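You operate a simulated robot arm through the tools that you are given. There is no shell and no other tool.

You run a simulated two-armed robot. Do the job below in one go: nothing can be reset, and whatever is moved stays where it is left.

Task
On the dining table top, fold the yellow striped cloth in half, so that its two long edges meet.

The check looks at the end state, three seconds after you hand in, the way a careful person would. Anything else that was tipped, shoved, dropped, spilled or broken makes it a failure. Flat cloth is picked up by pressing the open fingertips on it (5 to 10 N) and closing them slowly along it; thin cloth reads only 2 to 8 mm in the jaws.

Robot
Two 6-joint arms with two-finger grippers on one trunk, on a base that moves. Base frame: it is fixed to the floor where the robot stands at the start and does not move with it; the origin is under the middle of the robot, x ahead of it, y to its left, z up. Readings come in m, degrees, newtons and seconds.
The left shoulder is at the start at [0.03, 0.178, 0.838], the right one opposite. With the tool pointing down near the work surface each hand reaches from about 0.38 to 0.84 m from the robot's upright axis, wherever it stands, measured 20 degrees to its own side. Places, roughly: dining table [-2.4, 0.2, 0.8]; yellow striped cloth [-2.25, -0.25, 0.75]. Payload 2.54 kg a hand.
The tool frame of a hand sits at the grasp point between the pads (the TCP): z along the fingers, y along the line on which they close. The tips reach 0.03 m beyond it. The gripper opens to 0.116 m; its body begins 0.095 m behind the TCP.
Orientation is that of the tool frame in the base frame, as a unit quaternion [x, y, z, w]. With the fingers straight down and closing along the base's y, the tool's x points along the base's -x, its y along +y and its z along -z.

Tools
- The arms move only by the tool nudge_tool. It takes "left_targets", "right_targets" or both (then of equal length, played together; a hand with none holds still); each is a list that holds one entry, the list of rows, each a list of 7 numbers: the shift along the tool's x, y, z in units of 100 mm (1.0 is 100 mm), then the turn, a rotation vector about the tool's x, y, z in units of 60 degrees (1.0 is 60 degrees), then the opening, from 0 (shut) to 1 (fully open). In form: [[[x, y, z, rx, ry, rz, jaw], ...]]. A call has 1 to 20 rows; each row is the pose to reach, as a shift and turn from the pose commanded when the call began, along the tool's axes at that moment. A call with a number of a shift or a turn outside -1 to 1 is refused whole. A row lasts 0.2 s, in which the tool goes at most 0.05 m and 8.6 degrees; a call with a longer step from one row to the next is refused whole, and so is a gripper value outside its range. Where a pose cannot be reached the arm comes as near as it can. A force on the tool above 40 N (or 10 N above the force at the start of the call, whichever is more), or a blocked arm, ends the call early, and 0.2 s more pass. The fingers move at their own pace (about 0.153 m/s each) and stop on an object; they squeeze with about 22 N. The grip force told is the motor's: it shows also when the fingers shut on nothing. Time passes only in rows, and 0.2 s behind the last, so rows that repeat a pose let the fingers close. It gives the time, the measured TCP pose, the force on the tool (base axes), the opening and the grip force at its end, in the units of the frame above (readings bear some noise), with the torque about the TCP (base axes, N m) and any sound that the robot's microphone picked up, and new pictures: "pictures" is both (left out), scene, wrist or none (wrist: the cameras of the hands that moved).
- Cameras (640 x 400 px; columns grow to the right, rows downward): "scene" is now at [0.0619, -0.0184, 1.5734]; the picture's right is [-0.05, -1.00, 0.00], its down [-0.68, 0.04, -0.73] and it looks along [0.73, -0.04, -0.68] (base axes); focal length 284 px, centre (320, 200). "left" rides on the left gripper at [0.069, 0.015, -0.122] in its tool frame; the picture's right is [-0.21, 0.98, 0.00], its down [-0.83, -0.18, -0.53] and it looks along [-0.52, -0.11, 0.85] (tool axes); focal length 251 px, centre (320, 200). "right" rides on the right gripper at [0.069, -0.015, -0.122] in its tool frame; the picture's right is [0.21, 0.98, 0.00], its down [-0.83, 0.18, -0.53] and it looks along [-0.52, 0.11, 0.85] (tool axes); focal length 251 px, centre (320, 200). There is no depth. A picture from a camera that has moved, and an enlarged one, comes with that camera's place and axes in the base frame and with its lens. The place of the scene camera against the robot may be out by one fixed shift of up to 0.025 m in any direction.
- raise_lower(by): moves the trunk up (or, below 0, down) by that many m; the arms and the scene camera ride with it, the base frame stays. It gives what a move gives, with no picture.
- drive_base(legs): drives the robot by 1 to 6 legs, each [ahead, left, turn to the left] in m, m and degrees, along the robot's own axes; the way and the turn of a leg run together, so that a leg with both is an arc; at most 1.5 m and 180 degrees a leg. The arms and the cameras ride along, it lands a little off, and it stops where it bumps. It gives what a move gives, and a new picture of the scene camera.
- aim_head(pan, tilt): turns the head with the scene camera to pan (to the left, within 143 degrees either way) and tilt (down, from -29 to 69), counted from straight ahead of the robot. It gives what a move gives, and a new picture of the scene camera.
- inspect(camera, box): a new picture of the part [left, top, right, bottom] of that camera's present view, enlarged. No time passes.
- close_job(): hands the job in; it is judged then, once.

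Places have to be worked out from the pictures, the camera data and where the tool is seen. Open the grippers and draw the arms clear of the work before you hand the job in, unless the task says otherwise.

The tools are called after "Emit:" as a command line: name --argument value ..., lists and objects as JSON in quotes. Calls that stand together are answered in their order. nudge_tool: Moves the arms, as the interface text tells. Its arguments: {"type":"object","properties":{"left_targets":{"type":"array","items":{"type":"array","items":{"type":"array","items":{"type":"number"}}}},"right_targets":{"type":"array","items":{"type":"array","items":{"type":"array","items":{"type":"number"}}}},"pictures":{"type":"string","enum":["both","scene","wrist","none"]}},"required":[]} The other tools are called the same way: raise_lower (by) moves the trunk up or down; drive_base (legs) drives the base; aim_head (pan, tilt) turns the head that bears the scene camera; inspect (camera, box) takes an enlarged picture of a part of a camera's view; close_job () hands the job in.

At the start:

```text
time_s: 0.0
left_tool_pos: [0.4193, 0.2096, 0.9874]
left_tool_rot: [0.0, 1.0, 0.0, 0.0]
left_wrist_force: [-0.6, -0.6, 0.3]
left_moment: [0.01, 0.0, 0.01]
left_grip_width: 0.116
left_grip_force: 0.1
right_tool_pos: [0.5241, -0.2495, 0.9509]
right_tool_rot: [0.0, 1.0, 0.0, -0.001]
right_wrist_force: [-0.1, -0.3, -0.5]
right_moment: [0.0, 0.0, -0.01]
right_grip_width: 0.1159
right_grip_force: 0.0
trunk travel left (down, up): [-0.05, 0.49]
robot x, y, heading: [-0.0013, -0.001, 0.1]
head pan, tilt (commanded): [-3.0, 42.7]
```

scene: 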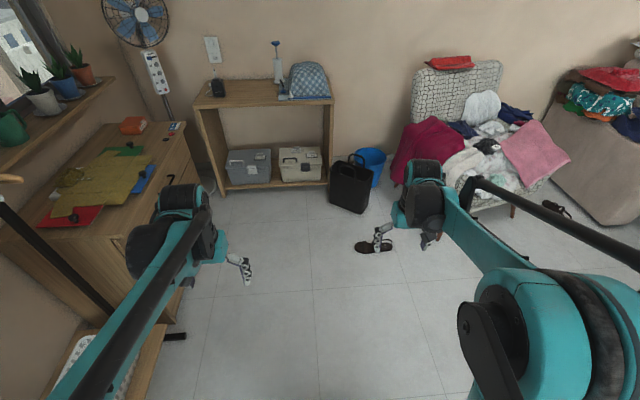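
right: 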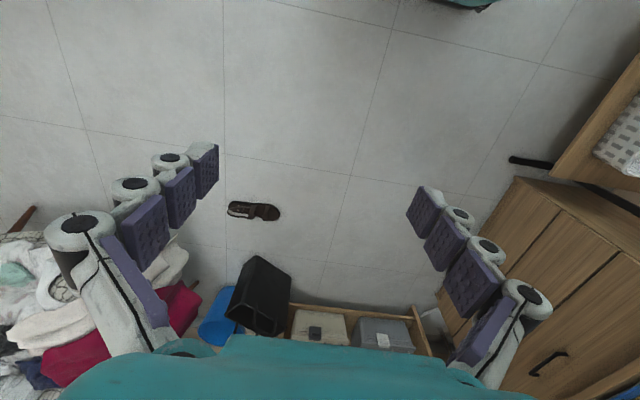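
left: 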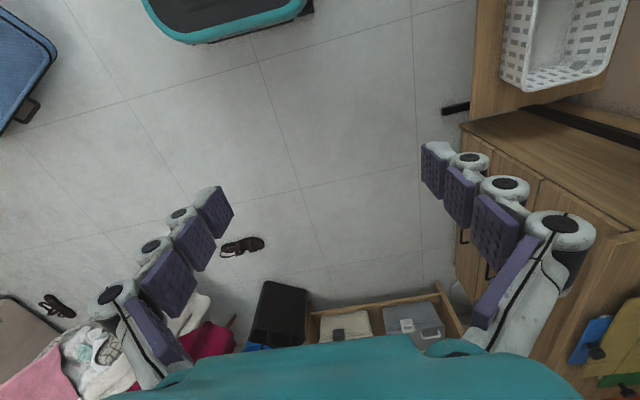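

The dining table is behind the robot. I turn the head first to look at the way there before driving.

Emit:
aim_head --pan 140 --tilt 25

Emit:
aim_head --pan -140 --tilt 25

```text
time_s: 2.3
left_tool_pos: [0.4194, 0.2095, 0.9878]
left_tool_rot: [-0.001, 1.0, 0.0, 0.001]
left_wrist_force: [0.7, -0.4, 0.4]
left_moment: [0.04, -0.02, 0.02]
left_grip_width: 0.116
left_grip_force: 0.1
right_tool_pos: [0.5257, -0.2494, 0.9511]
right_tool_rot: [0.0, 1.0, -0.001, -0.001]
right_wrist_force: [-0.3, -0.1, 0.4]
right_moment: [-0.01, -0.02, -0.02]
right_grip_width: 0.1163
right_grip_force: 0.1
trunk travel left (down, up): [-0.05, 0.49]
robot x, y, heading: [0.001, 0.0004, 0.1]
head pan, tilt (commanded): [140.0, 25.0]
camera scene: at [-0.0916, 0.0452, 1.6007], right [0.64, 0.77, 0.0], down [0.32, -0.27, -0.91], along [-0.69, 0.58, -0.42], focal length 284 px, centre (320, 200)
```

scene: 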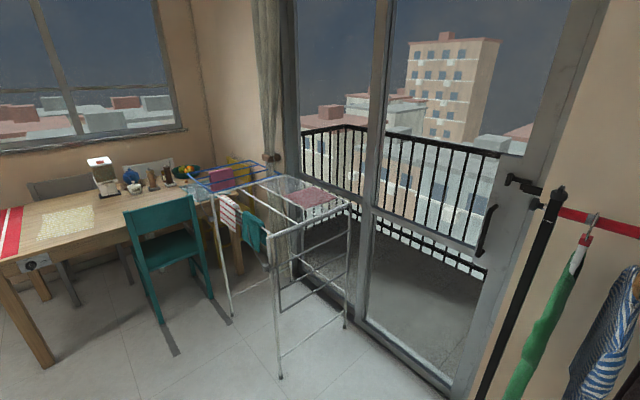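

```text
time_s: 6.1
left_tool_pos: [0.4206, 0.2094, 0.9865]
left_tool_rot: [0.0, 1.0, 0.0, -0.001]
left_wrist_force: [-0.1, 0.5, -0.8]
left_moment: [-0.01, 0.03, 0.0]
left_grip_width: 0.1159
left_grip_force: 0.0
right_tool_pos: [0.5245, -0.2495, 0.951]
right_tool_rot: [0.001, 1.0, 0.0, 0.001]
right_wrist_force: [0.5, -0.5, -0.4]
right_moment: [0.01, -0.02, -0.01]
right_grip_width: 0.1159
right_grip_force: 0.1
trunk travel left (down, up): [-0.05, 0.49]
robot x, y, heading: [0.002, -0.0008, 0.2]
head pan, tilt (commanded): [-140.0, 25.0]
camera scene: at [-0.0916, -0.0733, 1.6007], right [-0.64, 0.77, 0.0], down [0.32, 0.27, -0.91], along [-0.69, -0.58, -0.42], focal length 284 px, centre (320, 200)
```

scene: 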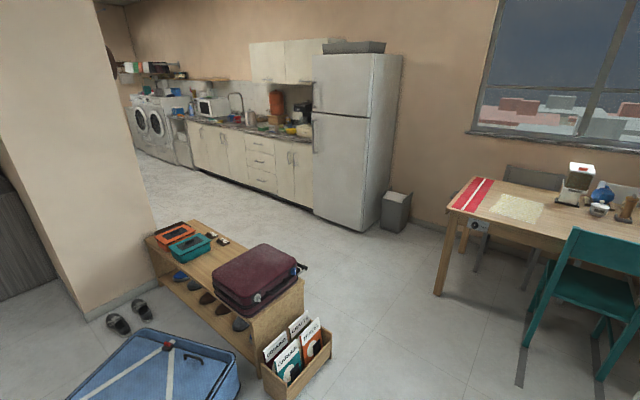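

The table lies behind me with a pale yellow cloth and a red runner on it. I look straight back more closely.

Emit:
inspect --camera "scene" --box '[420, 140, 640, 280]'

Emit:
aim_head --pan -143 --tilt 60

Emit:
aim_head --pan 143 --tilt 60

```text
2.86 times, centred on (530, 210) of scene
camera zoom: at [-0.0916, -0.0733, 1.6007], right [-0.64, 0.77, 0.0], down [0.32, 0.27, -0.91], along [-0.69, -0.58, -0.42], focal length 812 px, centre (-280, 171)
```

zoom: 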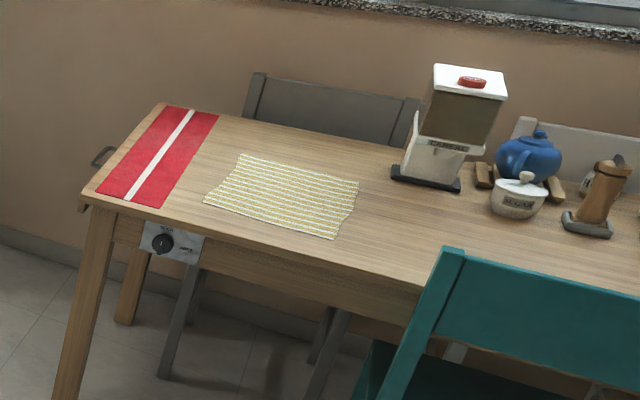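

```text
time_s: 7.1
left_tool_pos: [0.4209, 0.2102, 0.987]
left_tool_rot: [0.0, 1.0, 0.0, 0.0]
left_wrist_force: [-0.1, 0.6, -0.1]
left_moment: [-0.03, -0.01, 0.03]
left_grip_width: 0.1161
left_grip_force: 0.2
right_tool_pos: [0.5245, -0.2501, 0.9498]
right_tool_rot: [0.0, 1.0, 0.0, 0.001]
right_wrist_force: [0.2, -0.3, 0.2]
right_moment: [-0.02, -0.04, 0.04]
right_grip_width: 0.1159
right_grip_force: 0.1
trunk travel left (down, up): [-0.05, 0.49]
robot x, y, heading: [-0.001, 0.0008, -0.3]
head pan, tilt (commanded): [-143.0, 60.0]
camera scene: at [-0.0744, -0.0542, 1.5507], right [-0.6, 0.8, 0.0], down [0.69, 0.52, -0.5], along [-0.4, -0.3, -0.87], focal length 284 px, centre (320, 200)
```

scene: 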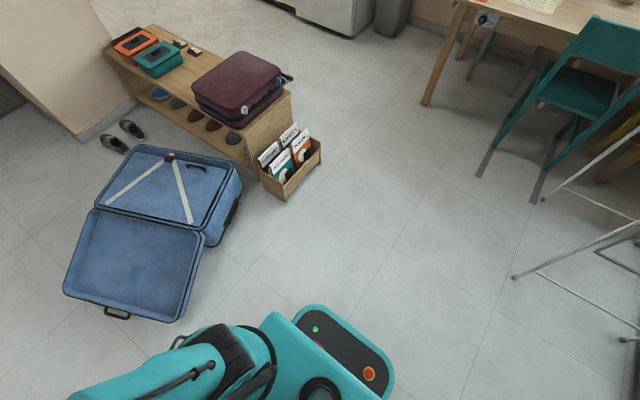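

```text
time_s: 11.1
left_tool_pos: [0.4196, 0.2098, 0.9859]
left_tool_rot: [0.0, 1.0, -0.001, 0.0]
left_wrist_force: [0.1, 0.7, -0.2]
left_moment: [-0.04, 0.02, -0.01]
left_grip_width: 0.1158
left_grip_force: 0.0
right_tool_pos: [0.5251, -0.2497, 0.9502]
right_tool_rot: [0.001, 1.0, 0.001, 0.0]
right_wrist_force: [-0.4, 0.4, 0.0]
right_moment: [0.0, -0.01, 0.0]
right_grip_width: 0.116
right_grip_force: 0.0
trunk travel left (down, up): [-0.05, 0.49]
robot x, y, heading: [0.0017, 0.0012, 0.1]
head pan, tilt (commanded): [143.0, 60.0]
camera scene: at [-0.0743, 0.0261, 1.5506], right [0.6, 0.8, 0.0], down [0.69, -0.52, -0.5], along [-0.4, 0.3, -0.87], focal length 284 px, centre (320, 200)
```

scene: 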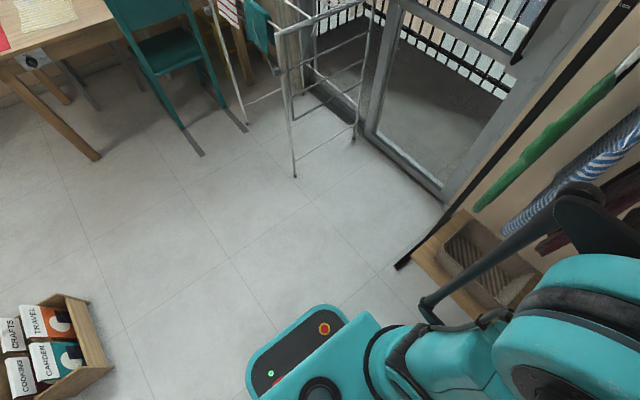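

The cloth spans about x −2.43…−2.06, y −0.28…−0.03, with long edges running along x. I check the shape of my own base by looking straight down, to know how close I can stand to the table.

Emit:
aim_head --pan 0 --tilt 69

Emit:
aim_head --pan -90 --tilt 55

Emit:
aim_head --pan 90 --tilt 55

```text
time_s: 13.3
left_tool_pos: [0.4206, 0.2099, 0.987]
left_tool_rot: [0.0, 1.0, 0.0, -0.001]
left_wrist_force: [0.1, -0.1, 0.2]
left_moment: [0.02, -0.02, 0.02]
left_grip_width: 0.116
left_grip_force: 0.0
right_tool_pos: [0.5248, -0.2485, 0.9503]
right_tool_rot: [-0.001, 1.0, 0.0, -0.001]
right_wrist_force: [-0.4, 0.8, 0.3]
right_moment: [-0.02, -0.01, 0.03]
right_grip_width: 0.1159
right_grip_force: 0.0
trunk travel left (down, up): [-0.05, 0.49]
robot x, y, heading: [0.0037, -0.002, -0.0]
head pan, tilt (commanded): [0.0, 68.8]
camera scene: at [0.0348, -0.014, 1.5412], right [0.0, -1.0, 0.0], down [-0.93, 0.0, -0.36], along [0.36, 0.0, -0.93], focal length 284 px, centre (320, 200)
```

scene: 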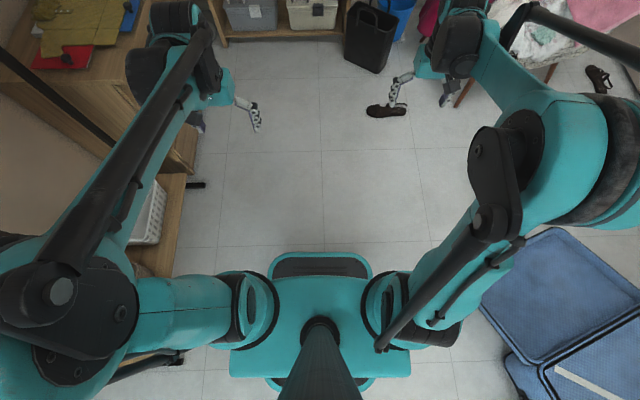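

```text
time_s: 15.0
left_tool_pos: [0.4201, 0.2107, 0.9868]
left_tool_rot: [0.0, 1.0, 0.0, 0.0]
left_wrist_force: [-1.0, -0.8, -0.3]
left_moment: [-0.03, -0.03, -0.01]
left_grip_width: 0.1161
left_grip_force: 0.1
right_tool_pos: [0.5255, -0.2491, 0.9504]
right_tool_rot: [-0.001, 1.0, 0.0, 0.0]
right_wrist_force: [0.2, -0.3, -0.2]
right_moment: [0.02, -0.03, -0.01]
right_grip_width: 0.116
right_grip_force: 0.1
trunk travel left (down, up): [-0.05, 0.49]
robot x, y, heading: [0.0005, 0.0003, -0.1]
head pan, tilt (commanded): [-90.0, 55.0]
camera scene: at [-0.021, -0.0861, 1.5567], right [-1.0, 0.0, 0.0], down [0.0, 0.82, -0.57], along [0.0, -0.57, -0.82], focal length 284 px, centre (320, 200)
```

scene: 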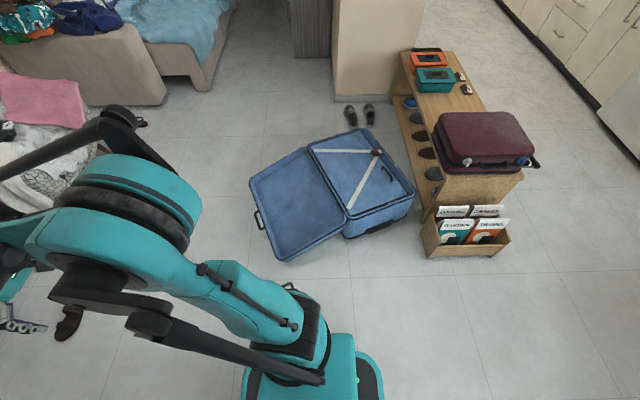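

```text
time_s: 17.7
left_tool_pos: [0.421, 0.211, 0.9876]
left_tool_rot: [0.0, 1.0, 0.0, 0.0]
left_wrist_force: [-0.3, 0.0, -0.7]
left_moment: [0.01, 0.0, -0.01]
left_grip_width: 0.1161
left_grip_force: 0.1
right_tool_pos: [0.5238, -0.2481, 0.9517]
right_tool_rot: [0.0, 1.0, 0.001, 0.0]
right_wrist_force: [-0.2, 0.1, 0.3]
right_moment: [0.0, 0.04, 0.01]
right_grip_width: 0.1158
right_grip_force: 0.1
trunk travel left (down, up): [-0.05, 0.49]
robot x, y, heading: [-0.0013, -0.0004, 0.3]
head pan, tilt (commanded): [90.0, 55.0]
camera scene: at [-0.021, 0.0581, 1.5567], right [1.0, 0.0, 0.0], down [0.0, -0.82, -0.57], along [0.0, 0.57, -0.82], focal length 284 px, centre (320, 200)
```

scene: 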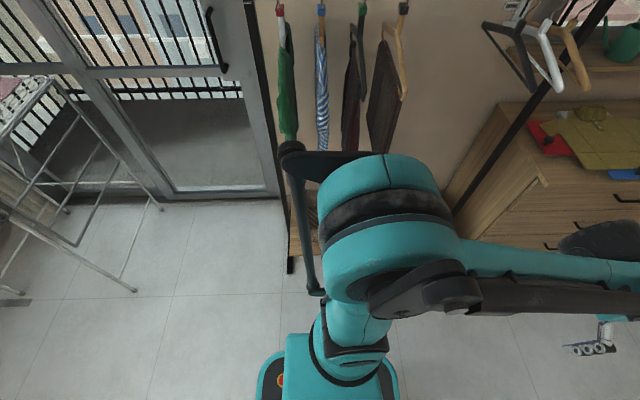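

My base is small (about ±0.25 m, low), so I can stand at the short end of the table, facing +y. I raise the trunk so the arms clear the chair back and the drying rack, then back up and look.

Emit:
raise_lower --by 0.35

Emit:
drive_base --legs '[[-0.6, -0.25, 0]]'

Emit:
aim_head --pan -143 --tilt 50

```text
time_s: 21.1
left_tool_pos: [0.4203, 0.2088, 1.3362]
left_tool_rot: [0.001, 1.0, 0.0, 0.0]
left_wrist_force: [0.3, -0.3, -0.6]
left_moment: [-0.01, 0.04, -0.01]
left_grip_width: 0.1159
left_grip_force: 0.0
right_tool_pos: [0.5246, -0.2501, 1.2999]
right_tool_rot: [0.0, 1.0, 0.0, 0.001]
right_wrist_force: [0.4, 0.4, 0.3]
right_moment: [-0.02, -0.03, 0.0]
right_grip_width: 0.1162
right_grip_force: 0.1
trunk travel left (down, up): [-0.4, 0.14]
robot x, y, heading: [0.0014, 0.0005, -0.1]
head pan, tilt (commanded): [90.0, 55.0]
```

```text
time_s: 24.7
left_tool_pos: [-0.184, -0.0381, 1.3375]
left_tool_rot: [0.0, 1.0, 0.0, 0.001]
left_wrist_force: [0.6, 0.2, -0.8]
left_moment: [-0.01, 0.02, 0.01]
left_grip_width: 0.116
left_grip_force: 0.0
right_tool_pos: [-0.0802, -0.4973, 1.2998]
right_tool_rot: [0.0, 1.0, -0.001, -0.001]
right_wrist_force: [0.5, -0.5, 0.4]
right_moment: [0.0, -0.02, 0.01]
right_grip_width: 0.1163
right_grip_force: 0.1
trunk travel left (down, up): [-0.4, 0.14]
robot x, y, heading: [-0.608, -0.2482, -0.1]
head pan, tilt (commanded): [90.0, 55.0]
camera scene: at [-0.6259, -0.1892, 1.9067], right [1.0, 0.0, 0.0], down [0.0, -0.82, -0.57], along [0.0, 0.57, -0.82], focal length 284 px, centre (320, 200)
```

scene: 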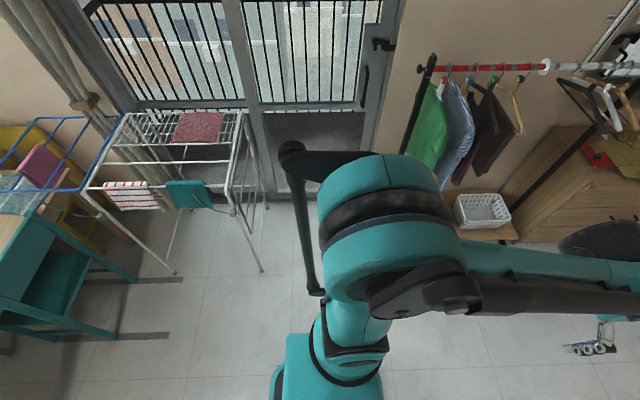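

```text
time_s: 28.0
left_tool_pos: [-0.184, -0.0376, 1.3364]
left_tool_rot: [0.001, 1.0, 0.0, 0.0]
left_wrist_force: [1.3, 0.0, 0.2]
left_moment: [-0.02, -0.02, -0.02]
left_grip_width: 0.1161
left_grip_force: 0.0
right_tool_pos: [-0.0814, -0.4978, 1.3005]
right_tool_rot: [0.0, 1.0, -0.001, 0.0]
right_wrist_force: [0.0, -0.5, 0.1]
right_moment: [-0.01, 0.0, -0.01]
right_grip_width: 0.116
right_grip_force: 0.1
trunk travel left (down, up): [-0.4, 0.14]
robot x, y, heading: [-0.6048, -0.2443, -0.1]
head pan, tilt (commanded): [-143.0, 50.0]
camera scene: at [-0.6875, -0.3076, 1.9132], right [-0.6, 0.8, 0.0], down [0.61, 0.46, -0.64], along [-0.51, -0.39, -0.77], focal length 284 px, centre (320, 200)
```

scene: 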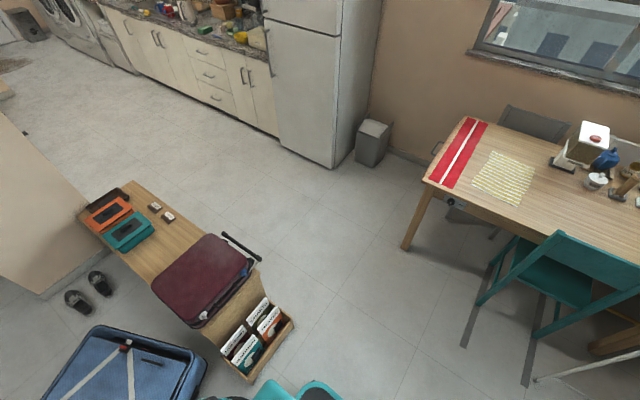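

Bin stands at x −2.6…−2.8, y −1.3…−1.07, fridge corner about (−2.36, −1.42), table leg foot (−1.98, −0.47); there is room for me at the table's short end. I zoom on the cloth from here.

Emit:
inspect --camera "scene" --box '[420, 100, 580, 220]'

Emit:
drive_base --legs '[[-0.5, -0.05, 0], [0, 0, 90]]'

```text
3.33 times, centred on (500, 160) of scene
camera zoom: at [-0.6875, -0.3076, 1.9132], right [-0.6, 0.8, 0.0], down [0.61, 0.46, -0.64], along [-0.51, -0.39, -0.77], focal length 947 px, centre (-280, 333)
```

zoom: 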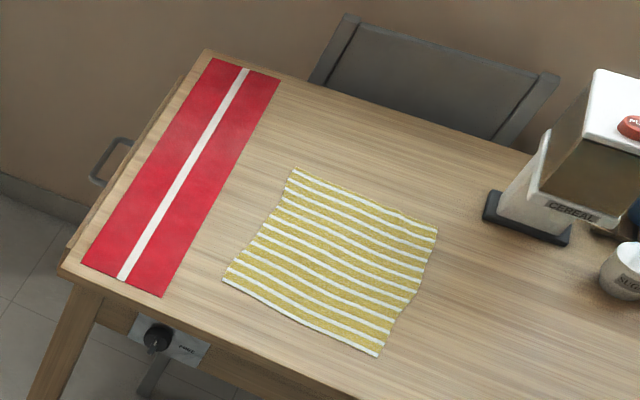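

```text
time_s: 34.8
left_tool_pos: [-1.3234, 0.1223, 1.3368]
left_tool_rot: [0.708, -0.706, 0.001, 0.0]
left_wrist_force: [-0.2, 0.1, -0.4]
left_moment: [0.03, 0.0, 0.04]
left_grip_width: 0.1159
left_grip_force: 0.1
right_tool_pos: [-0.8633, 0.2267, 1.2999]
right_tool_rot: [0.708, -0.707, 0.0, 0.001]
right_wrist_force: [0.3, 1.3, -0.2]
right_moment: [0.0, 0.02, 0.02]
right_grip_width: 0.1157
right_grip_force: 0.1
trunk travel left (down, up): [-0.4, 0.14]
robot x, y, heading: [-1.1116, -0.2962, 90.1]
head pan, tilt (commanded): [-143.0, 50.0]
camera scene: at [-1.0568, -0.4037, 1.9132], right [-0.8, -0.6, 0.0], down [-0.46, 0.61, -0.64], along [0.39, -0.51, -0.77], focal length 284 px, centre (320, 200)
```

scene: 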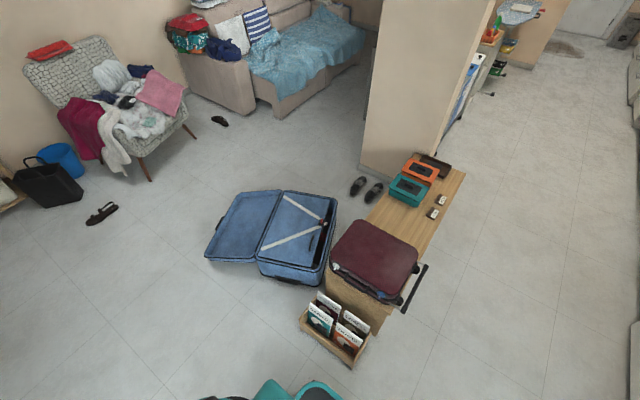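

Cloth corners now read A(−2.433,−0.277), B(−2.417,−0.024), C(−2.051,−0.039), D(−2.067,−0.286); its long edges are AD and BC. I continue: strafe left past the table corner area, then back out to y≈−0.95.

Emit:
drive_base --legs '[[0, 0.47, 0], [-0.65, 0, 0]]'

Emit:
aim_head --pan 70 --tilt 50

```text
time_s: 40.9
left_tool_pos: [-1.7981, -0.5246, 1.3376]
left_tool_rot: [-0.703, 0.711, 0.0, 0.0]
left_wrist_force: [-0.3, 0.4, 0.4]
left_moment: [0.0, 0.02, -0.03]
left_grip_width: 0.1157
left_grip_force: 0.1
right_tool_pos: [-1.3398, -0.4252, 1.3]
right_tool_rot: [-0.703, 0.711, 0.0, 0.0]
right_wrist_force: [0.2, 0.0, -0.2]
right_moment: [0.01, 0.01, -0.01]
right_grip_width: 0.1158
right_grip_force: 0.0
trunk travel left (down, up): [-0.4, 0.14]
robot x, y, heading: [-1.5946, -0.9464, 89.6]
head pan, tilt (commanded): [-143.0, 50.0]
camera scene: at [-1.5402, -1.0526, 1.9132], right [-0.81, -0.59, 0.0], down [-0.45, 0.62, -0.64], along [0.38, -0.52, -0.77], focal length 284 px, centre (320, 200)
```

scene: 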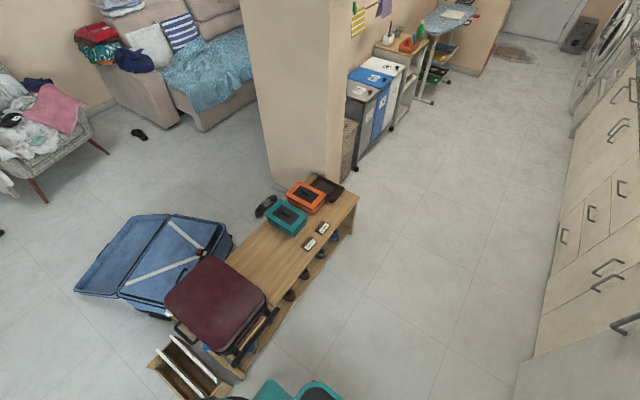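

```text
time_s: 44.0
left_tool_pos: [-1.7998, -0.5239, 1.3375]
left_tool_rot: [-0.704, 0.71, 0.0, 0.0]
left_wrist_force: [-0.4, -1.1, 0.4]
left_moment: [0.0, 0.0, 0.01]
left_grip_width: 0.116
left_grip_force: 0.1
right_tool_pos: [-1.3386, -0.4246, 1.2996]
right_tool_rot: [-0.703, 0.711, -0.001, 0.0]
right_wrist_force: [0.9, -0.4, 0.8]
right_moment: [0.0, 0.0, 0.04]
right_grip_width: 0.1159
right_grip_force: 0.0
trunk travel left (down, up): [-0.4, 0.14]
robot x, y, heading: [-1.594, -0.9472, 89.3]
head pan, tilt (commanded): [70.0, 50.0]
camera scene: at [-1.6579, -0.9635, 1.9132], right [0.35, 0.94, 0.0], down [0.72, -0.27, -0.64], along [-0.6, 0.23, -0.77], focal length 284 px, centre (320, 200)
```

scene: 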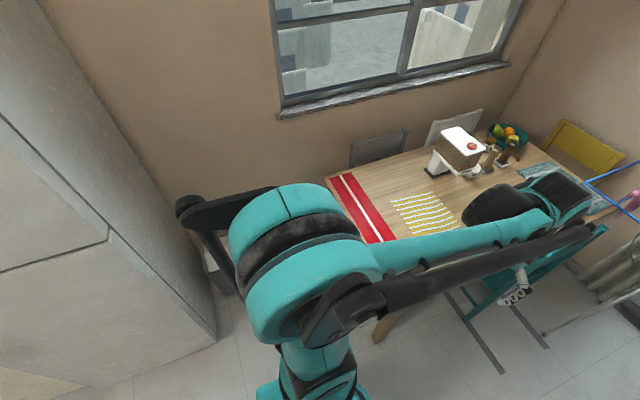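

Next I strafe left about 0.645 m to stand in front of the table's short end, still back from it.

Emit:
drive_base --legs '[[0, 0.645, 0.6]]'

Emit:
aim_head --pan 0 --tilt 60

```text
time_s: 47.5
left_tool_pos: [-2.4373, -0.5226, 1.3387]
left_tool_rot: [-0.707, 0.708, 0.0, 0.0]
left_wrist_force: [0.3, -0.5, -0.2]
left_moment: [-0.02, 0.0, -0.01]
left_grip_width: 0.1159
left_grip_force: 0.0
right_tool_pos: [-1.9783, -0.419, 1.3006]
right_tool_rot: [-0.707, 0.707, 0.0, 0.0]
right_wrist_force: [0.3, 0.8, 0.4]
right_moment: [0.02, -0.02, 0.0]
right_grip_width: 0.1159
right_grip_force: 0.0
trunk travel left (down, up): [-0.4, 0.14]
robot x, y, heading: [-2.2266, -0.9435, 90.1]
head pan, tilt (commanded): [70.0, 50.0]
camera scene: at [-2.2921, -0.9607, 1.9132], right [0.34, 0.94, 0.0], down [0.72, -0.26, -0.64], along [-0.6, 0.22, -0.77], focal length 284 px, centre (320, 200)
```

scene: 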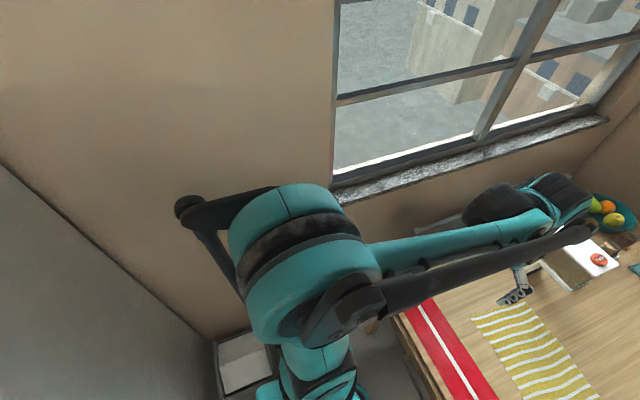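

```text
time_s: 48.9
left_tool_pos: [-2.4387, -0.5221, 1.337]
left_tool_rot: [-0.707, 0.708, 0.0, 0.0]
left_wrist_force: [-0.4, 0.3, -0.1]
left_moment: [-0.01, 0.0, 0.04]
left_grip_width: 0.116
left_grip_force: 0.1
right_tool_pos: [-1.978, -0.4189, 1.3007]
right_tool_rot: [-0.707, 0.707, 0.0, 0.001]
right_wrist_force: [0.1, 0.7, 0.0]
right_moment: [-0.01, -0.01, -0.01]
right_grip_width: 0.1161
right_grip_force: 0.0
trunk travel left (down, up): [-0.4, 0.14]
robot x, y, heading: [-2.23, -0.9404, 89.9]
head pan, tilt (commanded): [0.0, 60.0]
camera scene: at [-2.2197, -0.9204, 1.9006], right [1.0, 0.0, 0.0], down [0.0, -0.87, -0.5], along [0.0, 0.5, -0.87], focal length 284 px, centre (320, 200)
```

scene: 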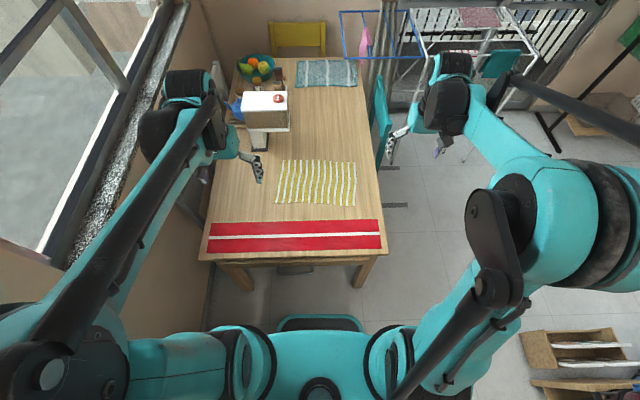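

I now face the table's short end; the cloth is straight ahead. I zoom to fix its corners and the drawer handle.

Emit:
inspect --camera "scene" --box '[240, 130, 400, 230]'

Emit:
inspect --camera "scene" --box '[190, 210, 430, 360]'

```text
4.00 times, centred on (320, 180) of scene
camera zoom: at [-2.2197, -0.9204, 1.9006], right [1.0, 0.0, 0.0], down [0.0, -0.87, -0.5], along [0.0, 0.5, -0.87], focal length 1137 px, centre (320, 280)
```

zoom: 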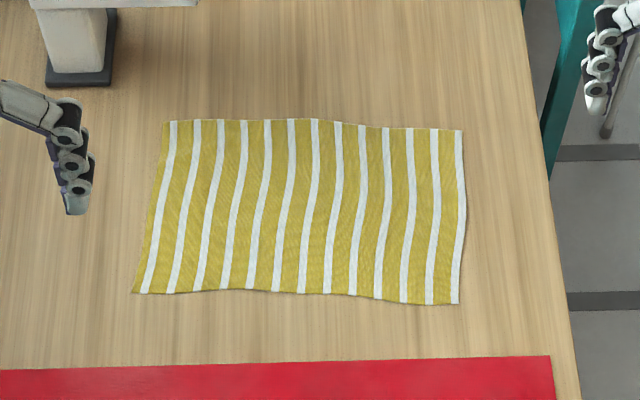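

```text
2.67 times, centred on (310, 285) of scene
camera zoom: at [-2.2197, -0.9204, 1.9006], right [1.0, 0.0, 0.0], down [0.0, -0.87, -0.5], along [0.0, 0.5, -0.87], focal length 758 px, centre (347, -27)
```

zoom: 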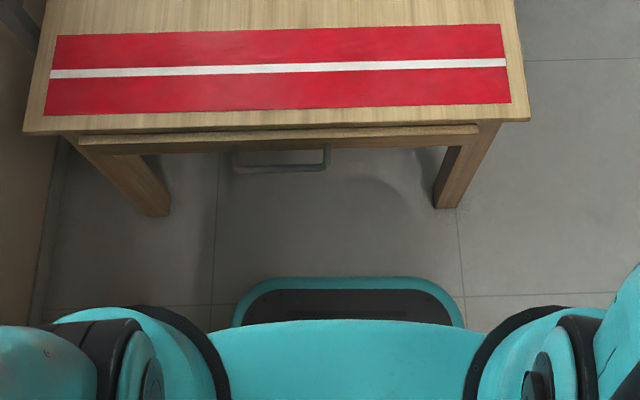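

Cloth spans x −2.437…−2.04, y −0.285…−0.025; the drawer handle protrudes to y≈−0.57 below the top. I move ahead 0.16 m (torso stays clear of the handle) and lower the trunk by 0.30.

Emit:
drive_base --legs '[[0.16, 0.012, 0]]'

Emit:
raise_lower --by -0.3

Emit:
aim_head --pan 0 --tilt 52

```text
time_s: 50.3
left_tool_pos: [-2.4482, -0.3638, 1.3371]
left_tool_rot: [-0.706, 0.708, 0.001, 0.0]
left_wrist_force: [0.1, -0.2, -0.4]
left_moment: [-0.01, -0.02, -0.03]
left_grip_width: 0.1161
left_grip_force: 0.1
right_tool_pos: [-1.9874, -0.2603, 1.2996]
right_tool_rot: [-0.706, 0.709, 0.0, 0.0]
right_wrist_force: [0.2, -0.2, -0.5]
right_moment: [-0.01, 0.04, 0.0]
right_grip_width: 0.1162
right_grip_force: 0.1
trunk travel left (down, up): [-0.4, 0.14]
robot x, y, heading: [-2.2387, -0.7797, 89.9]
head pan, tilt (commanded): [0.0, 60.0]
camera scene: at [-2.2312, -0.7619, 1.9006], right [1.0, 0.0, 0.0], down [0.0, -0.87, -0.5], along [0.0, 0.5, -0.87], focal length 284 px, centre (320, 200)
```

scene: 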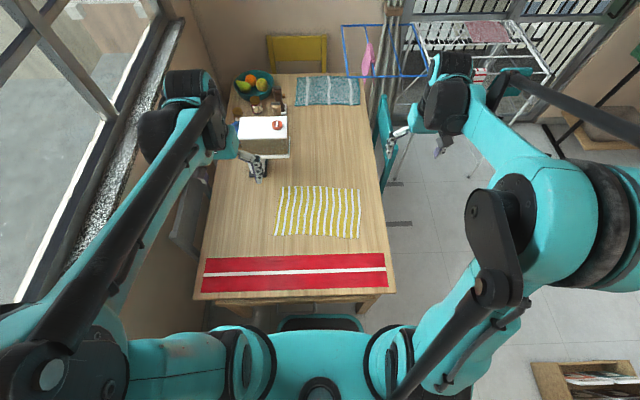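

```text
time_s: 53.3
left_tool_pos: [-2.4477, -0.3623, 1.0376]
left_tool_rot: [-0.706, 0.708, 0.0, -0.001]
left_wrist_force: [-1.2, -0.2, 0.4]
left_moment: [0.02, 0.01, 0.01]
left_grip_width: 0.1161
left_grip_force: 0.1
right_tool_pos: [-1.9895, -0.2604, 0.9996]
right_tool_rot: [-0.706, 0.708, -0.001, 0.0]
right_wrist_force: [-0.1, 0.0, 0.4]
right_moment: [0.04, 0.03, -0.03]
right_grip_width: 0.116
right_grip_force: 0.1
trunk travel left (down, up): [-0.1, 0.44]
robot x, y, heading: [-2.2417, -0.7836, 89.8]
head pan, tilt (commanded): [0.0, 60.0]
```

```text
time_s: 54.0
left_tool_pos: [-2.4491, -0.3623, 1.0374]
left_tool_rot: [-0.706, 0.708, 0.0, 0.0]
left_wrist_force: [-0.3, -0.3, 0.6]
left_moment: [-0.02, -0.01, -0.02]
left_grip_width: 0.116
left_grip_force: 0.1
right_tool_pos: [-1.9888, -0.2599, 0.9999]
right_tool_rot: [-0.706, 0.709, 0.0, 0.0]
right_wrist_force: [-0.6, 0.3, 0.6]
right_moment: [0.02, -0.01, -0.01]
right_grip_width: 0.1161
right_grip_force: 0.0
trunk travel left (down, up): [-0.1, 0.44]
robot x, y, heading: [-2.2397, -0.7812, 89.5]
head pan, tilt (commanded): [0.0, 52.0]
camera scene: at [-2.2312, -0.7524, 1.6105], right [1.0, 0.0, 0.0], down [0.0, -0.79, -0.62], along [0.0, 0.62, -0.79], focal length 284 px, centre (320, 200)
```

scene: 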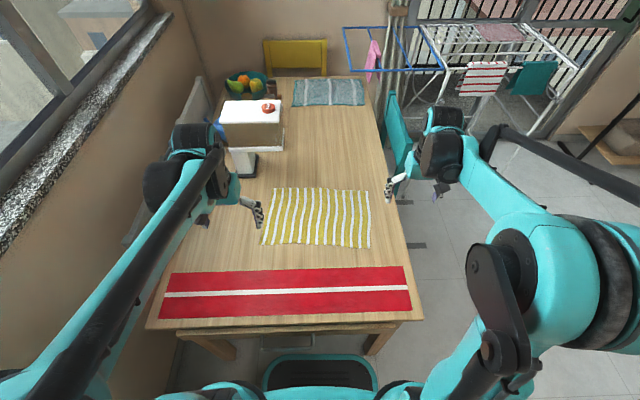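

Camera projections of the left fingers agree with the readings to a couple of pixels. The cereal hopper overhangs to about y≥0.04 at z 0.89–1.03, so I'll grip the far edge with the hands pitched forward 30° (bodies leaning back to me), and fold it towards me. First zoom for exact corners.

Emit:
inspect --camera "scene" --box '[230, 160, 410, 272]'

Emit:
inspect --camera "left" --box '[0, 0, 640, 400]'

Emit:
inspect --camera "right" --box '[0, 0, 640, 400]'

```text
3.56 times, centred on (320, 216) of scene
camera zoom: at [-2.2312, -0.7524, 1.6105], right [1.0, 0.0, 0.0], down [0.0, -0.79, -0.62], along [0.0, 0.62, -0.79], focal length 1011 px, centre (320, 143)
```

zoom: 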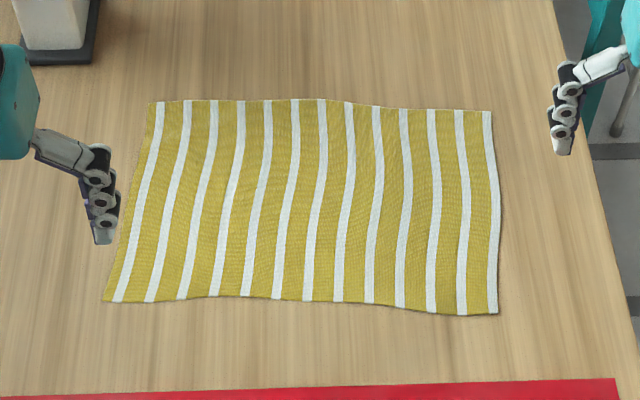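

```text
1.00 times, centred on (320, 200) of left (not enlarged: the box is as wide or as high as the picture)
camera zoom: at [-2.4651, -0.4312, 1.1595], right [-0.98, 0.22, 0.0], down [0.18, 0.83, 0.53], along [0.12, 0.52, -0.85], focal length 251 px, centre (320, 200)
```

zoom: 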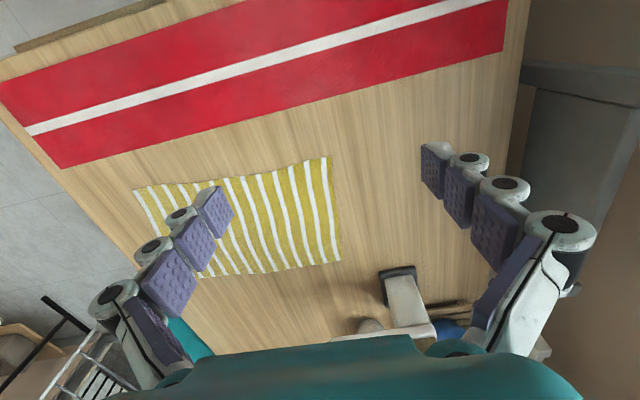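

```text
1.00 times, centred on (320, 200) of right (not enlarged: the box is as wide or as high as the picture)
camera zoom: at [-1.9725, -0.3306, 1.1229], right [-0.98, -0.21, 0.0], down [-0.18, 0.83, 0.53], along [-0.11, 0.52, -0.85], focal length 251 px, centre (320, 200)
```

zoom: 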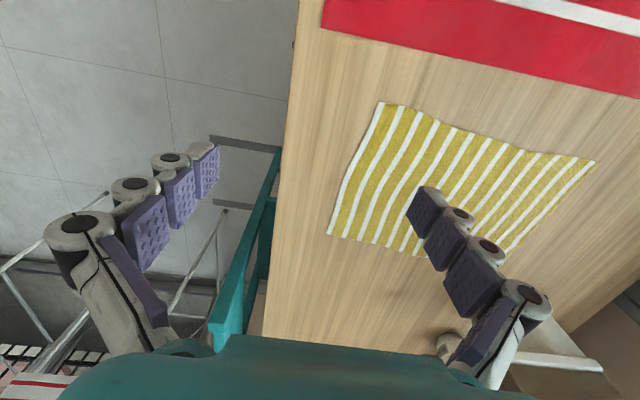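

Combining scene and wrist cameras: far corners ≈ (−2.418,−0.014) and (−2.047,−0.033), near corners ≈ (−2.443,−0.267) and (−2.067,−0.282). I move both hands forward and down in steps while pitching the fingers 30° forward and narrowing the jaws.

Emit:
nudge_tool --left_targets '[[[-0.2, -0.06, 0.16, 0, -0.1, 0, 0.4], [-0.4, -0.12, 0.32, 0, -0.2, 0, 0.4], [-0.6, -0.18, 0.48, 0, -0.3, 0, 0.4], [-0.8, -0.24, 0.64, 0, -0.4, 0, 0.4], [-1.0, -0.3, 0.8, 0, -0.5, 0, 0.4]]]' --right_targets '[[[-0.2, 0.1, 0.1, 0, -0.1, 0, 0.4], [-0.4, 0.2, 0.2, 0, -0.2, 0, 0.4], [-0.6, 0.3, 0.3, 0, -0.3, 0, 0.4], [-0.8, 0.4, 0.4, 0, -0.4, 0, 0.4], [-1.0, 0.5, 0.5, 0, -0.5, 0, 0.4]]]' --pictures "both"

```text
time_s: 55.2
left_tool_pos: [-2.4177, -0.2623, 0.9572]
left_tool_rot: [-0.682, 0.684, 0.183, 0.183]
left_wrist_force: [-0.3, 0.5, 0.3]
left_moment: [0.0, 0.01, 0.02]
left_grip_width: 0.0463
left_grip_force: 0.0
right_tool_pos: [-2.0375, -0.1575, 0.9499]
right_tool_rot: [-0.682, 0.684, 0.183, 0.184]
right_wrist_force: [0.6, -0.8, -0.2]
right_moment: [0.0, 0.01, 0.06]
right_grip_width: 0.0464
right_grip_force: 0.0
trunk travel left (down, up): [-0.1, 0.44]
robot x, y, heading: [-2.2401, -0.7815, 89.5]
head pan, tilt (commanded): [0.0, 52.0]
camera scene: at [-2.2314, -0.7511, 1.6105], right [1.0, 0.0, 0.0], down [0.0, -0.79, -0.61], along [0.0, 0.61, -0.79], focal length 284 px, centre (320, 200)
camera right: at [-2.0219, -0.2807, 1.021], right [-0.98, -0.18, -0.11], down [-0.18, 0.45, 0.88], along [-0.11, 0.87, -0.47], focal length 251 px, centre (320, 200)
camera left: at [-2.4346, -0.382, 1.0285], right [-0.98, 0.19, 0.11], down [0.18, 0.45, 0.88], along [0.12, 0.87, -0.47], focal length 251 px, centre (320, 200)
```

scene: 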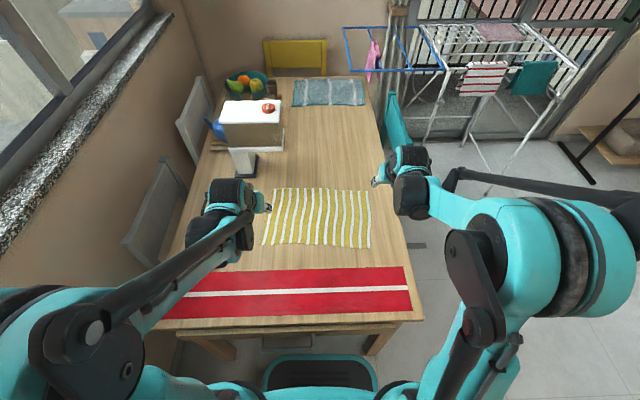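
right: 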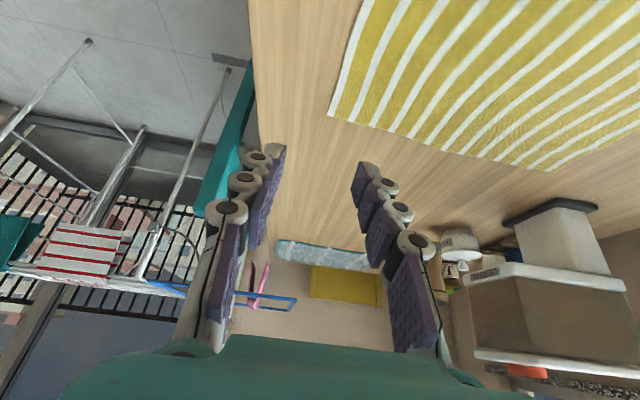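
left: 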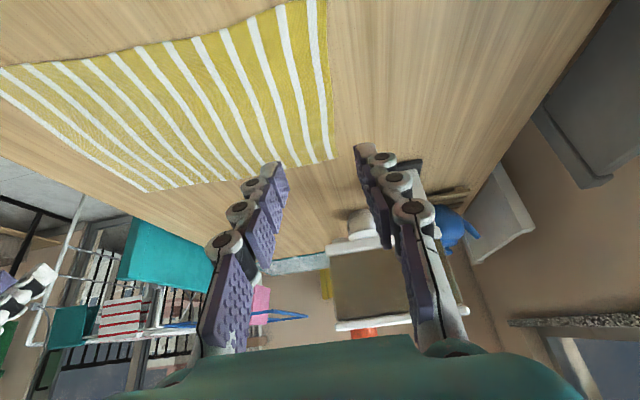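

Refined: far-left corner (−2.417,−0.016), far-right (−2.052,−0.033). I move both hands on towards their pinch points, staying above the cloth.

Emit:
nudge_tool --left_targets '[[[-0.24, -0.1, 0.25, 0, 0, 0, 0.4], [-0.48, -0.2, 0.5, 0, 0, 0, 0.4], [-0.716, -0.307, 0.76, 0, 0, 0, 0.4]]]' --right_targets '[[[-0.11, 0.15, 0.14, 0, 0, 0, 0.4], [-0.22, 0.3, 0.28, 0, 0, 0, 0.4], [-0.333, 0.45, 0.423, 0, 0, 0, 0.4]]]' --pictures "none"

Emit:
nudge_tool --left_targets '[[[-0.22, 0, 0.25, 0, 0, 0, 0.4], [-0.44, 0, 0.51, 0, 0, 0, 0.4], [-0.666, 0, 0.763, 0, 0, 0, 0.4]]]' --right_targets '[[[-0.1, 0, 0.21, 0, 0, 0, 0.4], [-0.2, 0, 0.42, 0, 0, 0, 0.4], [-0.3, 0, 0.63, 0, 0, 0, 0.4]]]' --pictures "both"

```text
time_s: 56.0
left_tool_pos: [-2.3877, -0.1602, 0.9252]
left_tool_rot: [-0.682, 0.684, 0.182, 0.182]
left_wrist_force: [-0.3, 0.1, -1.1]
left_moment: [0.0, 0.01, 0.01]
left_grip_width: 0.0463
left_grip_force: 0.2
right_tool_pos: [-2.084, -0.1087, 0.9286]
right_tool_rot: [-0.682, 0.685, 0.182, 0.184]
right_wrist_force: [0.3, 1.1, -1.0]
right_moment: [-0.04, 0.03, 0.02]
right_grip_width: 0.0463
right_grip_force: 0.1
trunk travel left (down, up): [-0.1, 0.44]
robot x, y, heading: [-2.2418, -0.782, 90.0]
head pan, tilt (commanded): [0.0, 52.0]
```

```text
time_s: 56.8
left_tool_pos: [-2.3873, -0.0624, 0.8913]
left_tool_rot: [-0.683, 0.684, 0.183, 0.182]
left_wrist_force: [-0.5, 0.7, -0.6]
left_moment: [-0.04, 0.04, 0.02]
left_grip_width: 0.0462
left_grip_force: 0.0
right_tool_pos: [-2.0824, -0.0508, 0.8901]
right_tool_rot: [-0.682, 0.685, 0.182, 0.182]
right_wrist_force: [0.0, 0.6, -0.9]
right_moment: [-0.01, -0.02, 0.01]
right_grip_width: 0.0464
right_grip_force: 0.1
trunk travel left (down, up): [-0.1, 0.44]
robot x, y, heading: [-2.2403, -0.7829, 90.0]
head pan, tilt (commanded): [0.0, 52.0]
camera scene: at [-2.2312, -0.7493, 1.6104], right [1.0, 0.0, 0.0], down [0.0, -0.79, -0.61], along [0.0, 0.61, -0.79], focal length 284 px, centre (320, 200)
camera right: at [-2.0671, -0.1727, 0.9613], right [-0.98, -0.18, -0.11], down [-0.18, 0.45, 0.87], along [-0.11, 0.87, -0.47], focal length 251 px, centre (320, 200)
camera left: at [-2.4045, -0.1832, 0.9634], right [-0.98, 0.19, 0.11], down [0.18, 0.45, 0.87], along [0.12, 0.87, -0.47], focal length 251 px, centre (320, 200)
```

scene: 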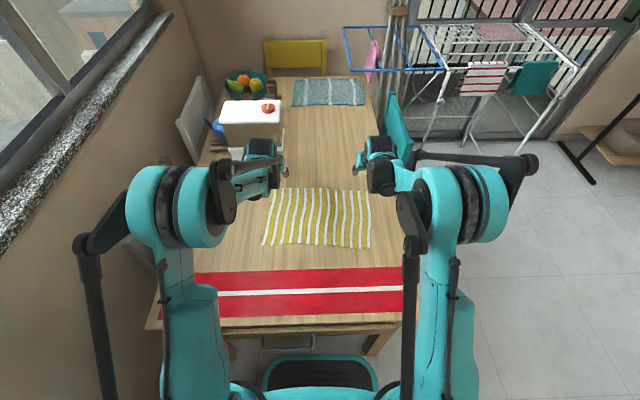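
right: 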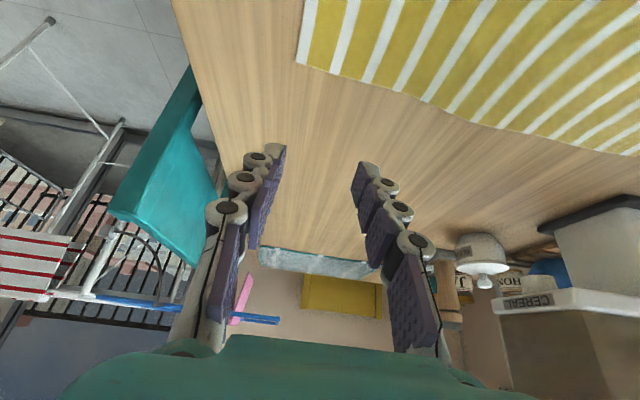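
left: 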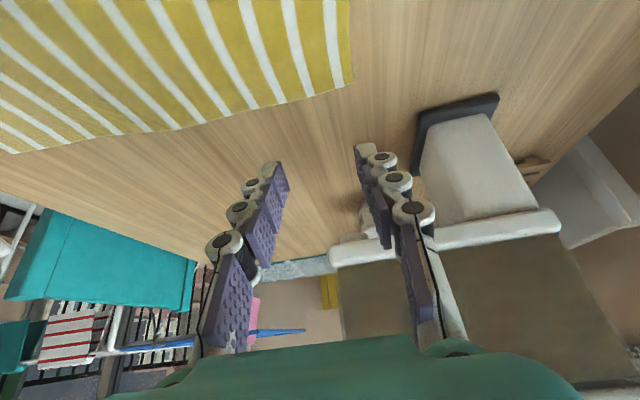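

Both hands hover above the far corners with the hopper well clear (≥0.1 m from the gripper body). I descend to about z 0.80, still just above the cloth.

Emit:
nudge_tool --left_targets '[[[0.06, 0, 0.31, 0, 0, 0, 0.35], [0.12, 0, 0.63, 0, 0, 0, 0.35], [0.187, 0, 0.943, 0, 0, 0, 0.35], [0.187, 0, 0.943, 0, 0, 0, 0.35]]]' --right_targets '[[[0.14, 0, 0.26, 0, 0, 0, 0.35], [0.29, 0, 0.52, 0, 0, 0, 0.35], [0.433, 0, 0.789, 0, 0, 0, 0.35], [0.433, 0, 0.789, 0, 0, 0, 0.35]]]' --pictures "both"

```text
time_s: 57.8
left_tool_pos: [-2.3864, -0.0363, 0.8034]
left_tool_rot: [-0.682, 0.684, 0.183, 0.184]
left_wrist_force: [-0.4, -0.2, 0.4]
left_moment: [-0.04, -0.01, 0.04]
left_grip_width: 0.0407
left_grip_force: 0.0
right_tool_pos: [-2.0805, -0.049, 0.8025]
right_tool_rot: [-0.682, 0.684, 0.182, 0.184]
right_wrist_force: [-0.4, 0.2, -1.0]
right_moment: [0.04, -0.01, 0.0]
right_grip_width: 0.0405
right_grip_force: 0.1
trunk travel left (down, up): [-0.1, 0.44]
robot x, y, heading: [-2.2364, -0.7833, 89.7]
head pan, tilt (commanded): [0.0, 52.0]
camera scene: at [-2.2312, -0.7535, 1.6106], right [1.0, 0.0, 0.0], down [0.0, -0.79, -0.62], along [0.0, 0.62, -0.79], focal length 284 px, centre (320, 200)
camera right: at [-2.0651, -0.1724, 0.8734], right [-0.98, -0.18, -0.11], down [-0.18, 0.45, 0.88], along [-0.11, 0.88, -0.47], focal length 251 px, centre (320, 200)
camera left: at [-2.4029, -0.1571, 0.8743], right [-0.98, 0.19, 0.11], down [0.18, 0.45, 0.88], along [0.12, 0.87, -0.47], focal length 251 px, centre (320, 200)
```

scene: 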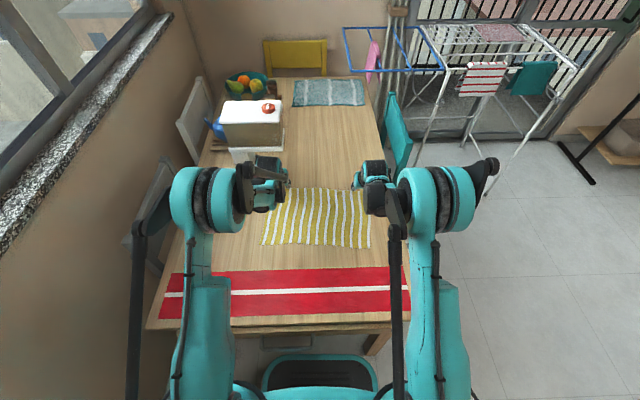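
right: 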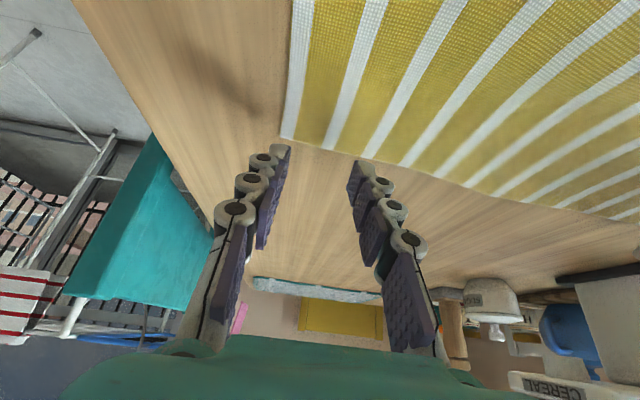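
left: 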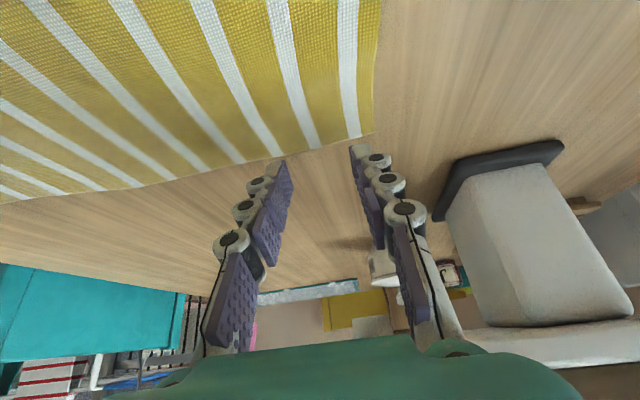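

Tips sit about 6 mm inside the far edge with the corners outside them as wanted. I creep down 12 mm (left also 5 mm outward) and watch the force.

Emit:
nudge_tool --left_targets '[[[0.015, 0.012, 0.026, 0, 0, 0, 0.33], [0.03, 0.025, 0.052, 0, 0, 0, 0.33], [0.045, 0.037, 0.078, 0, 0, 0, 0.33], [0.06, 0.05, 0.104, 0, 0, 0, 0.33], [0.06, 0.05, 0.104, 0, 0, 0, 0.33]]]' --right_targets '[[[0.015, 0, 0.026, 0, 0, 0, 0.33], [0.03, 0, 0.052, 0, 0, 0, 0.33], [0.045, 0, 0.078, 0, 0, 0, 0.33], [0.06, 0, 0.104, 0, 0, 0, 0.33], [0.06, 0, 0.104, 0, 0, 0, 0.33]]]' --pictures "wrist"

```text
time_s: 59.0
left_tool_pos: [-2.3923, -0.0351, 0.7903]
left_tool_rot: [-0.682, 0.684, 0.183, 0.183]
left_wrist_force: [0.3, -0.2, 0.2]
left_moment: [-0.04, -0.01, -0.01]
left_grip_width: 0.0382
left_grip_force: 0.1
right_tool_pos: [-2.0802, -0.0502, 0.7884]
right_tool_rot: [-0.682, 0.684, 0.183, 0.184]
right_wrist_force: [-0.6, -0.8, 0.3]
right_moment: [-0.01, 0.0, 0.0]
right_grip_width: 0.0384
right_grip_force: 0.1
trunk travel left (down, up): [-0.1, 0.44]
robot x, y, heading: [-2.2369, -0.7802, 89.9]
head pan, tilt (commanded): [0.0, 52.0]
camera right: at [-2.0654, -0.1721, 0.8602], right [-0.98, -0.18, -0.11], down [-0.18, 0.45, 0.88], along [-0.11, 0.87, -0.47], focal length 251 px, centre (320, 200)
camera left: at [-2.4087, -0.1563, 0.8624], right [-0.98, 0.19, 0.11], down [0.18, 0.45, 0.88], along [0.12, 0.87, -0.47], focal length 251 px, centre (320, 200)
```

right: 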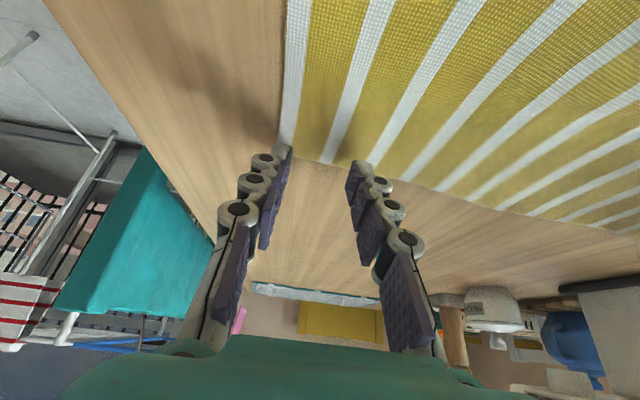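
left: 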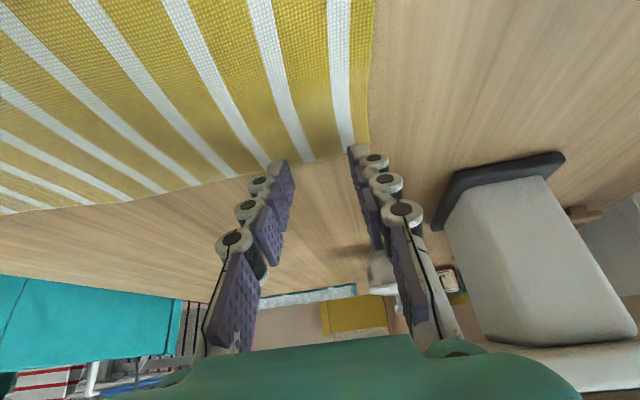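

No contact yet at TCP z≈0.789; the outer fingers are very near the short edges, so I shift the right hand 8 mm and left hand 5 mm inward and creep down 5 mm more.

Emit:
nudge_tool --left_targets '[[[0, -0.05, 0, 0, 0, 0, 0.33], [0.01, -0.05, 0.017, 0, 0, 0, 0.33], [0.017, -0.05, 0.03, 0, 0, 0, 0.33], [0.025, -0.05, 0.043, 0, 0, 0, 0.33], [0.025, -0.05, 0.043, 0, 0, 0, 0.33]]]' --right_targets '[[[0, 0.08, 0, 0, 0, 0, 0.33], [0.01, 0.08, 0.017, 0, 0, 0, 0.33], [0.017, 0.08, 0.03, 0, 0, 0, 0.33], [0.025, 0.08, 0.043, 0, 0, 0, 0.33], [0.025, 0.08, 0.043, 0, 0, 0, 0.33]]]' --pictures "none"

```text
time_s: 60.2
left_tool_pos: [-2.3868, -0.035, 0.7868]
left_tool_rot: [-0.682, 0.684, 0.182, 0.184]
left_wrist_force: [0.2, 0.5, -0.4]
left_moment: [-0.01, 0.01, -0.03]
left_grip_width: 0.0383
left_grip_force: 0.1
right_tool_pos: [-2.0901, -0.0516, 0.7833]
right_tool_rot: [-0.681, 0.685, 0.183, 0.184]
right_wrist_force: [-0.2, -0.3, -0.2]
right_moment: [0.0, -0.02, -0.03]
right_grip_width: 0.0385
right_grip_force: 0.1
trunk travel left (down, up): [-0.1, 0.44]
robot x, y, heading: [-2.2412, -0.7853, 90.0]
head pan, tilt (commanded): [0.0, 52.0]
```

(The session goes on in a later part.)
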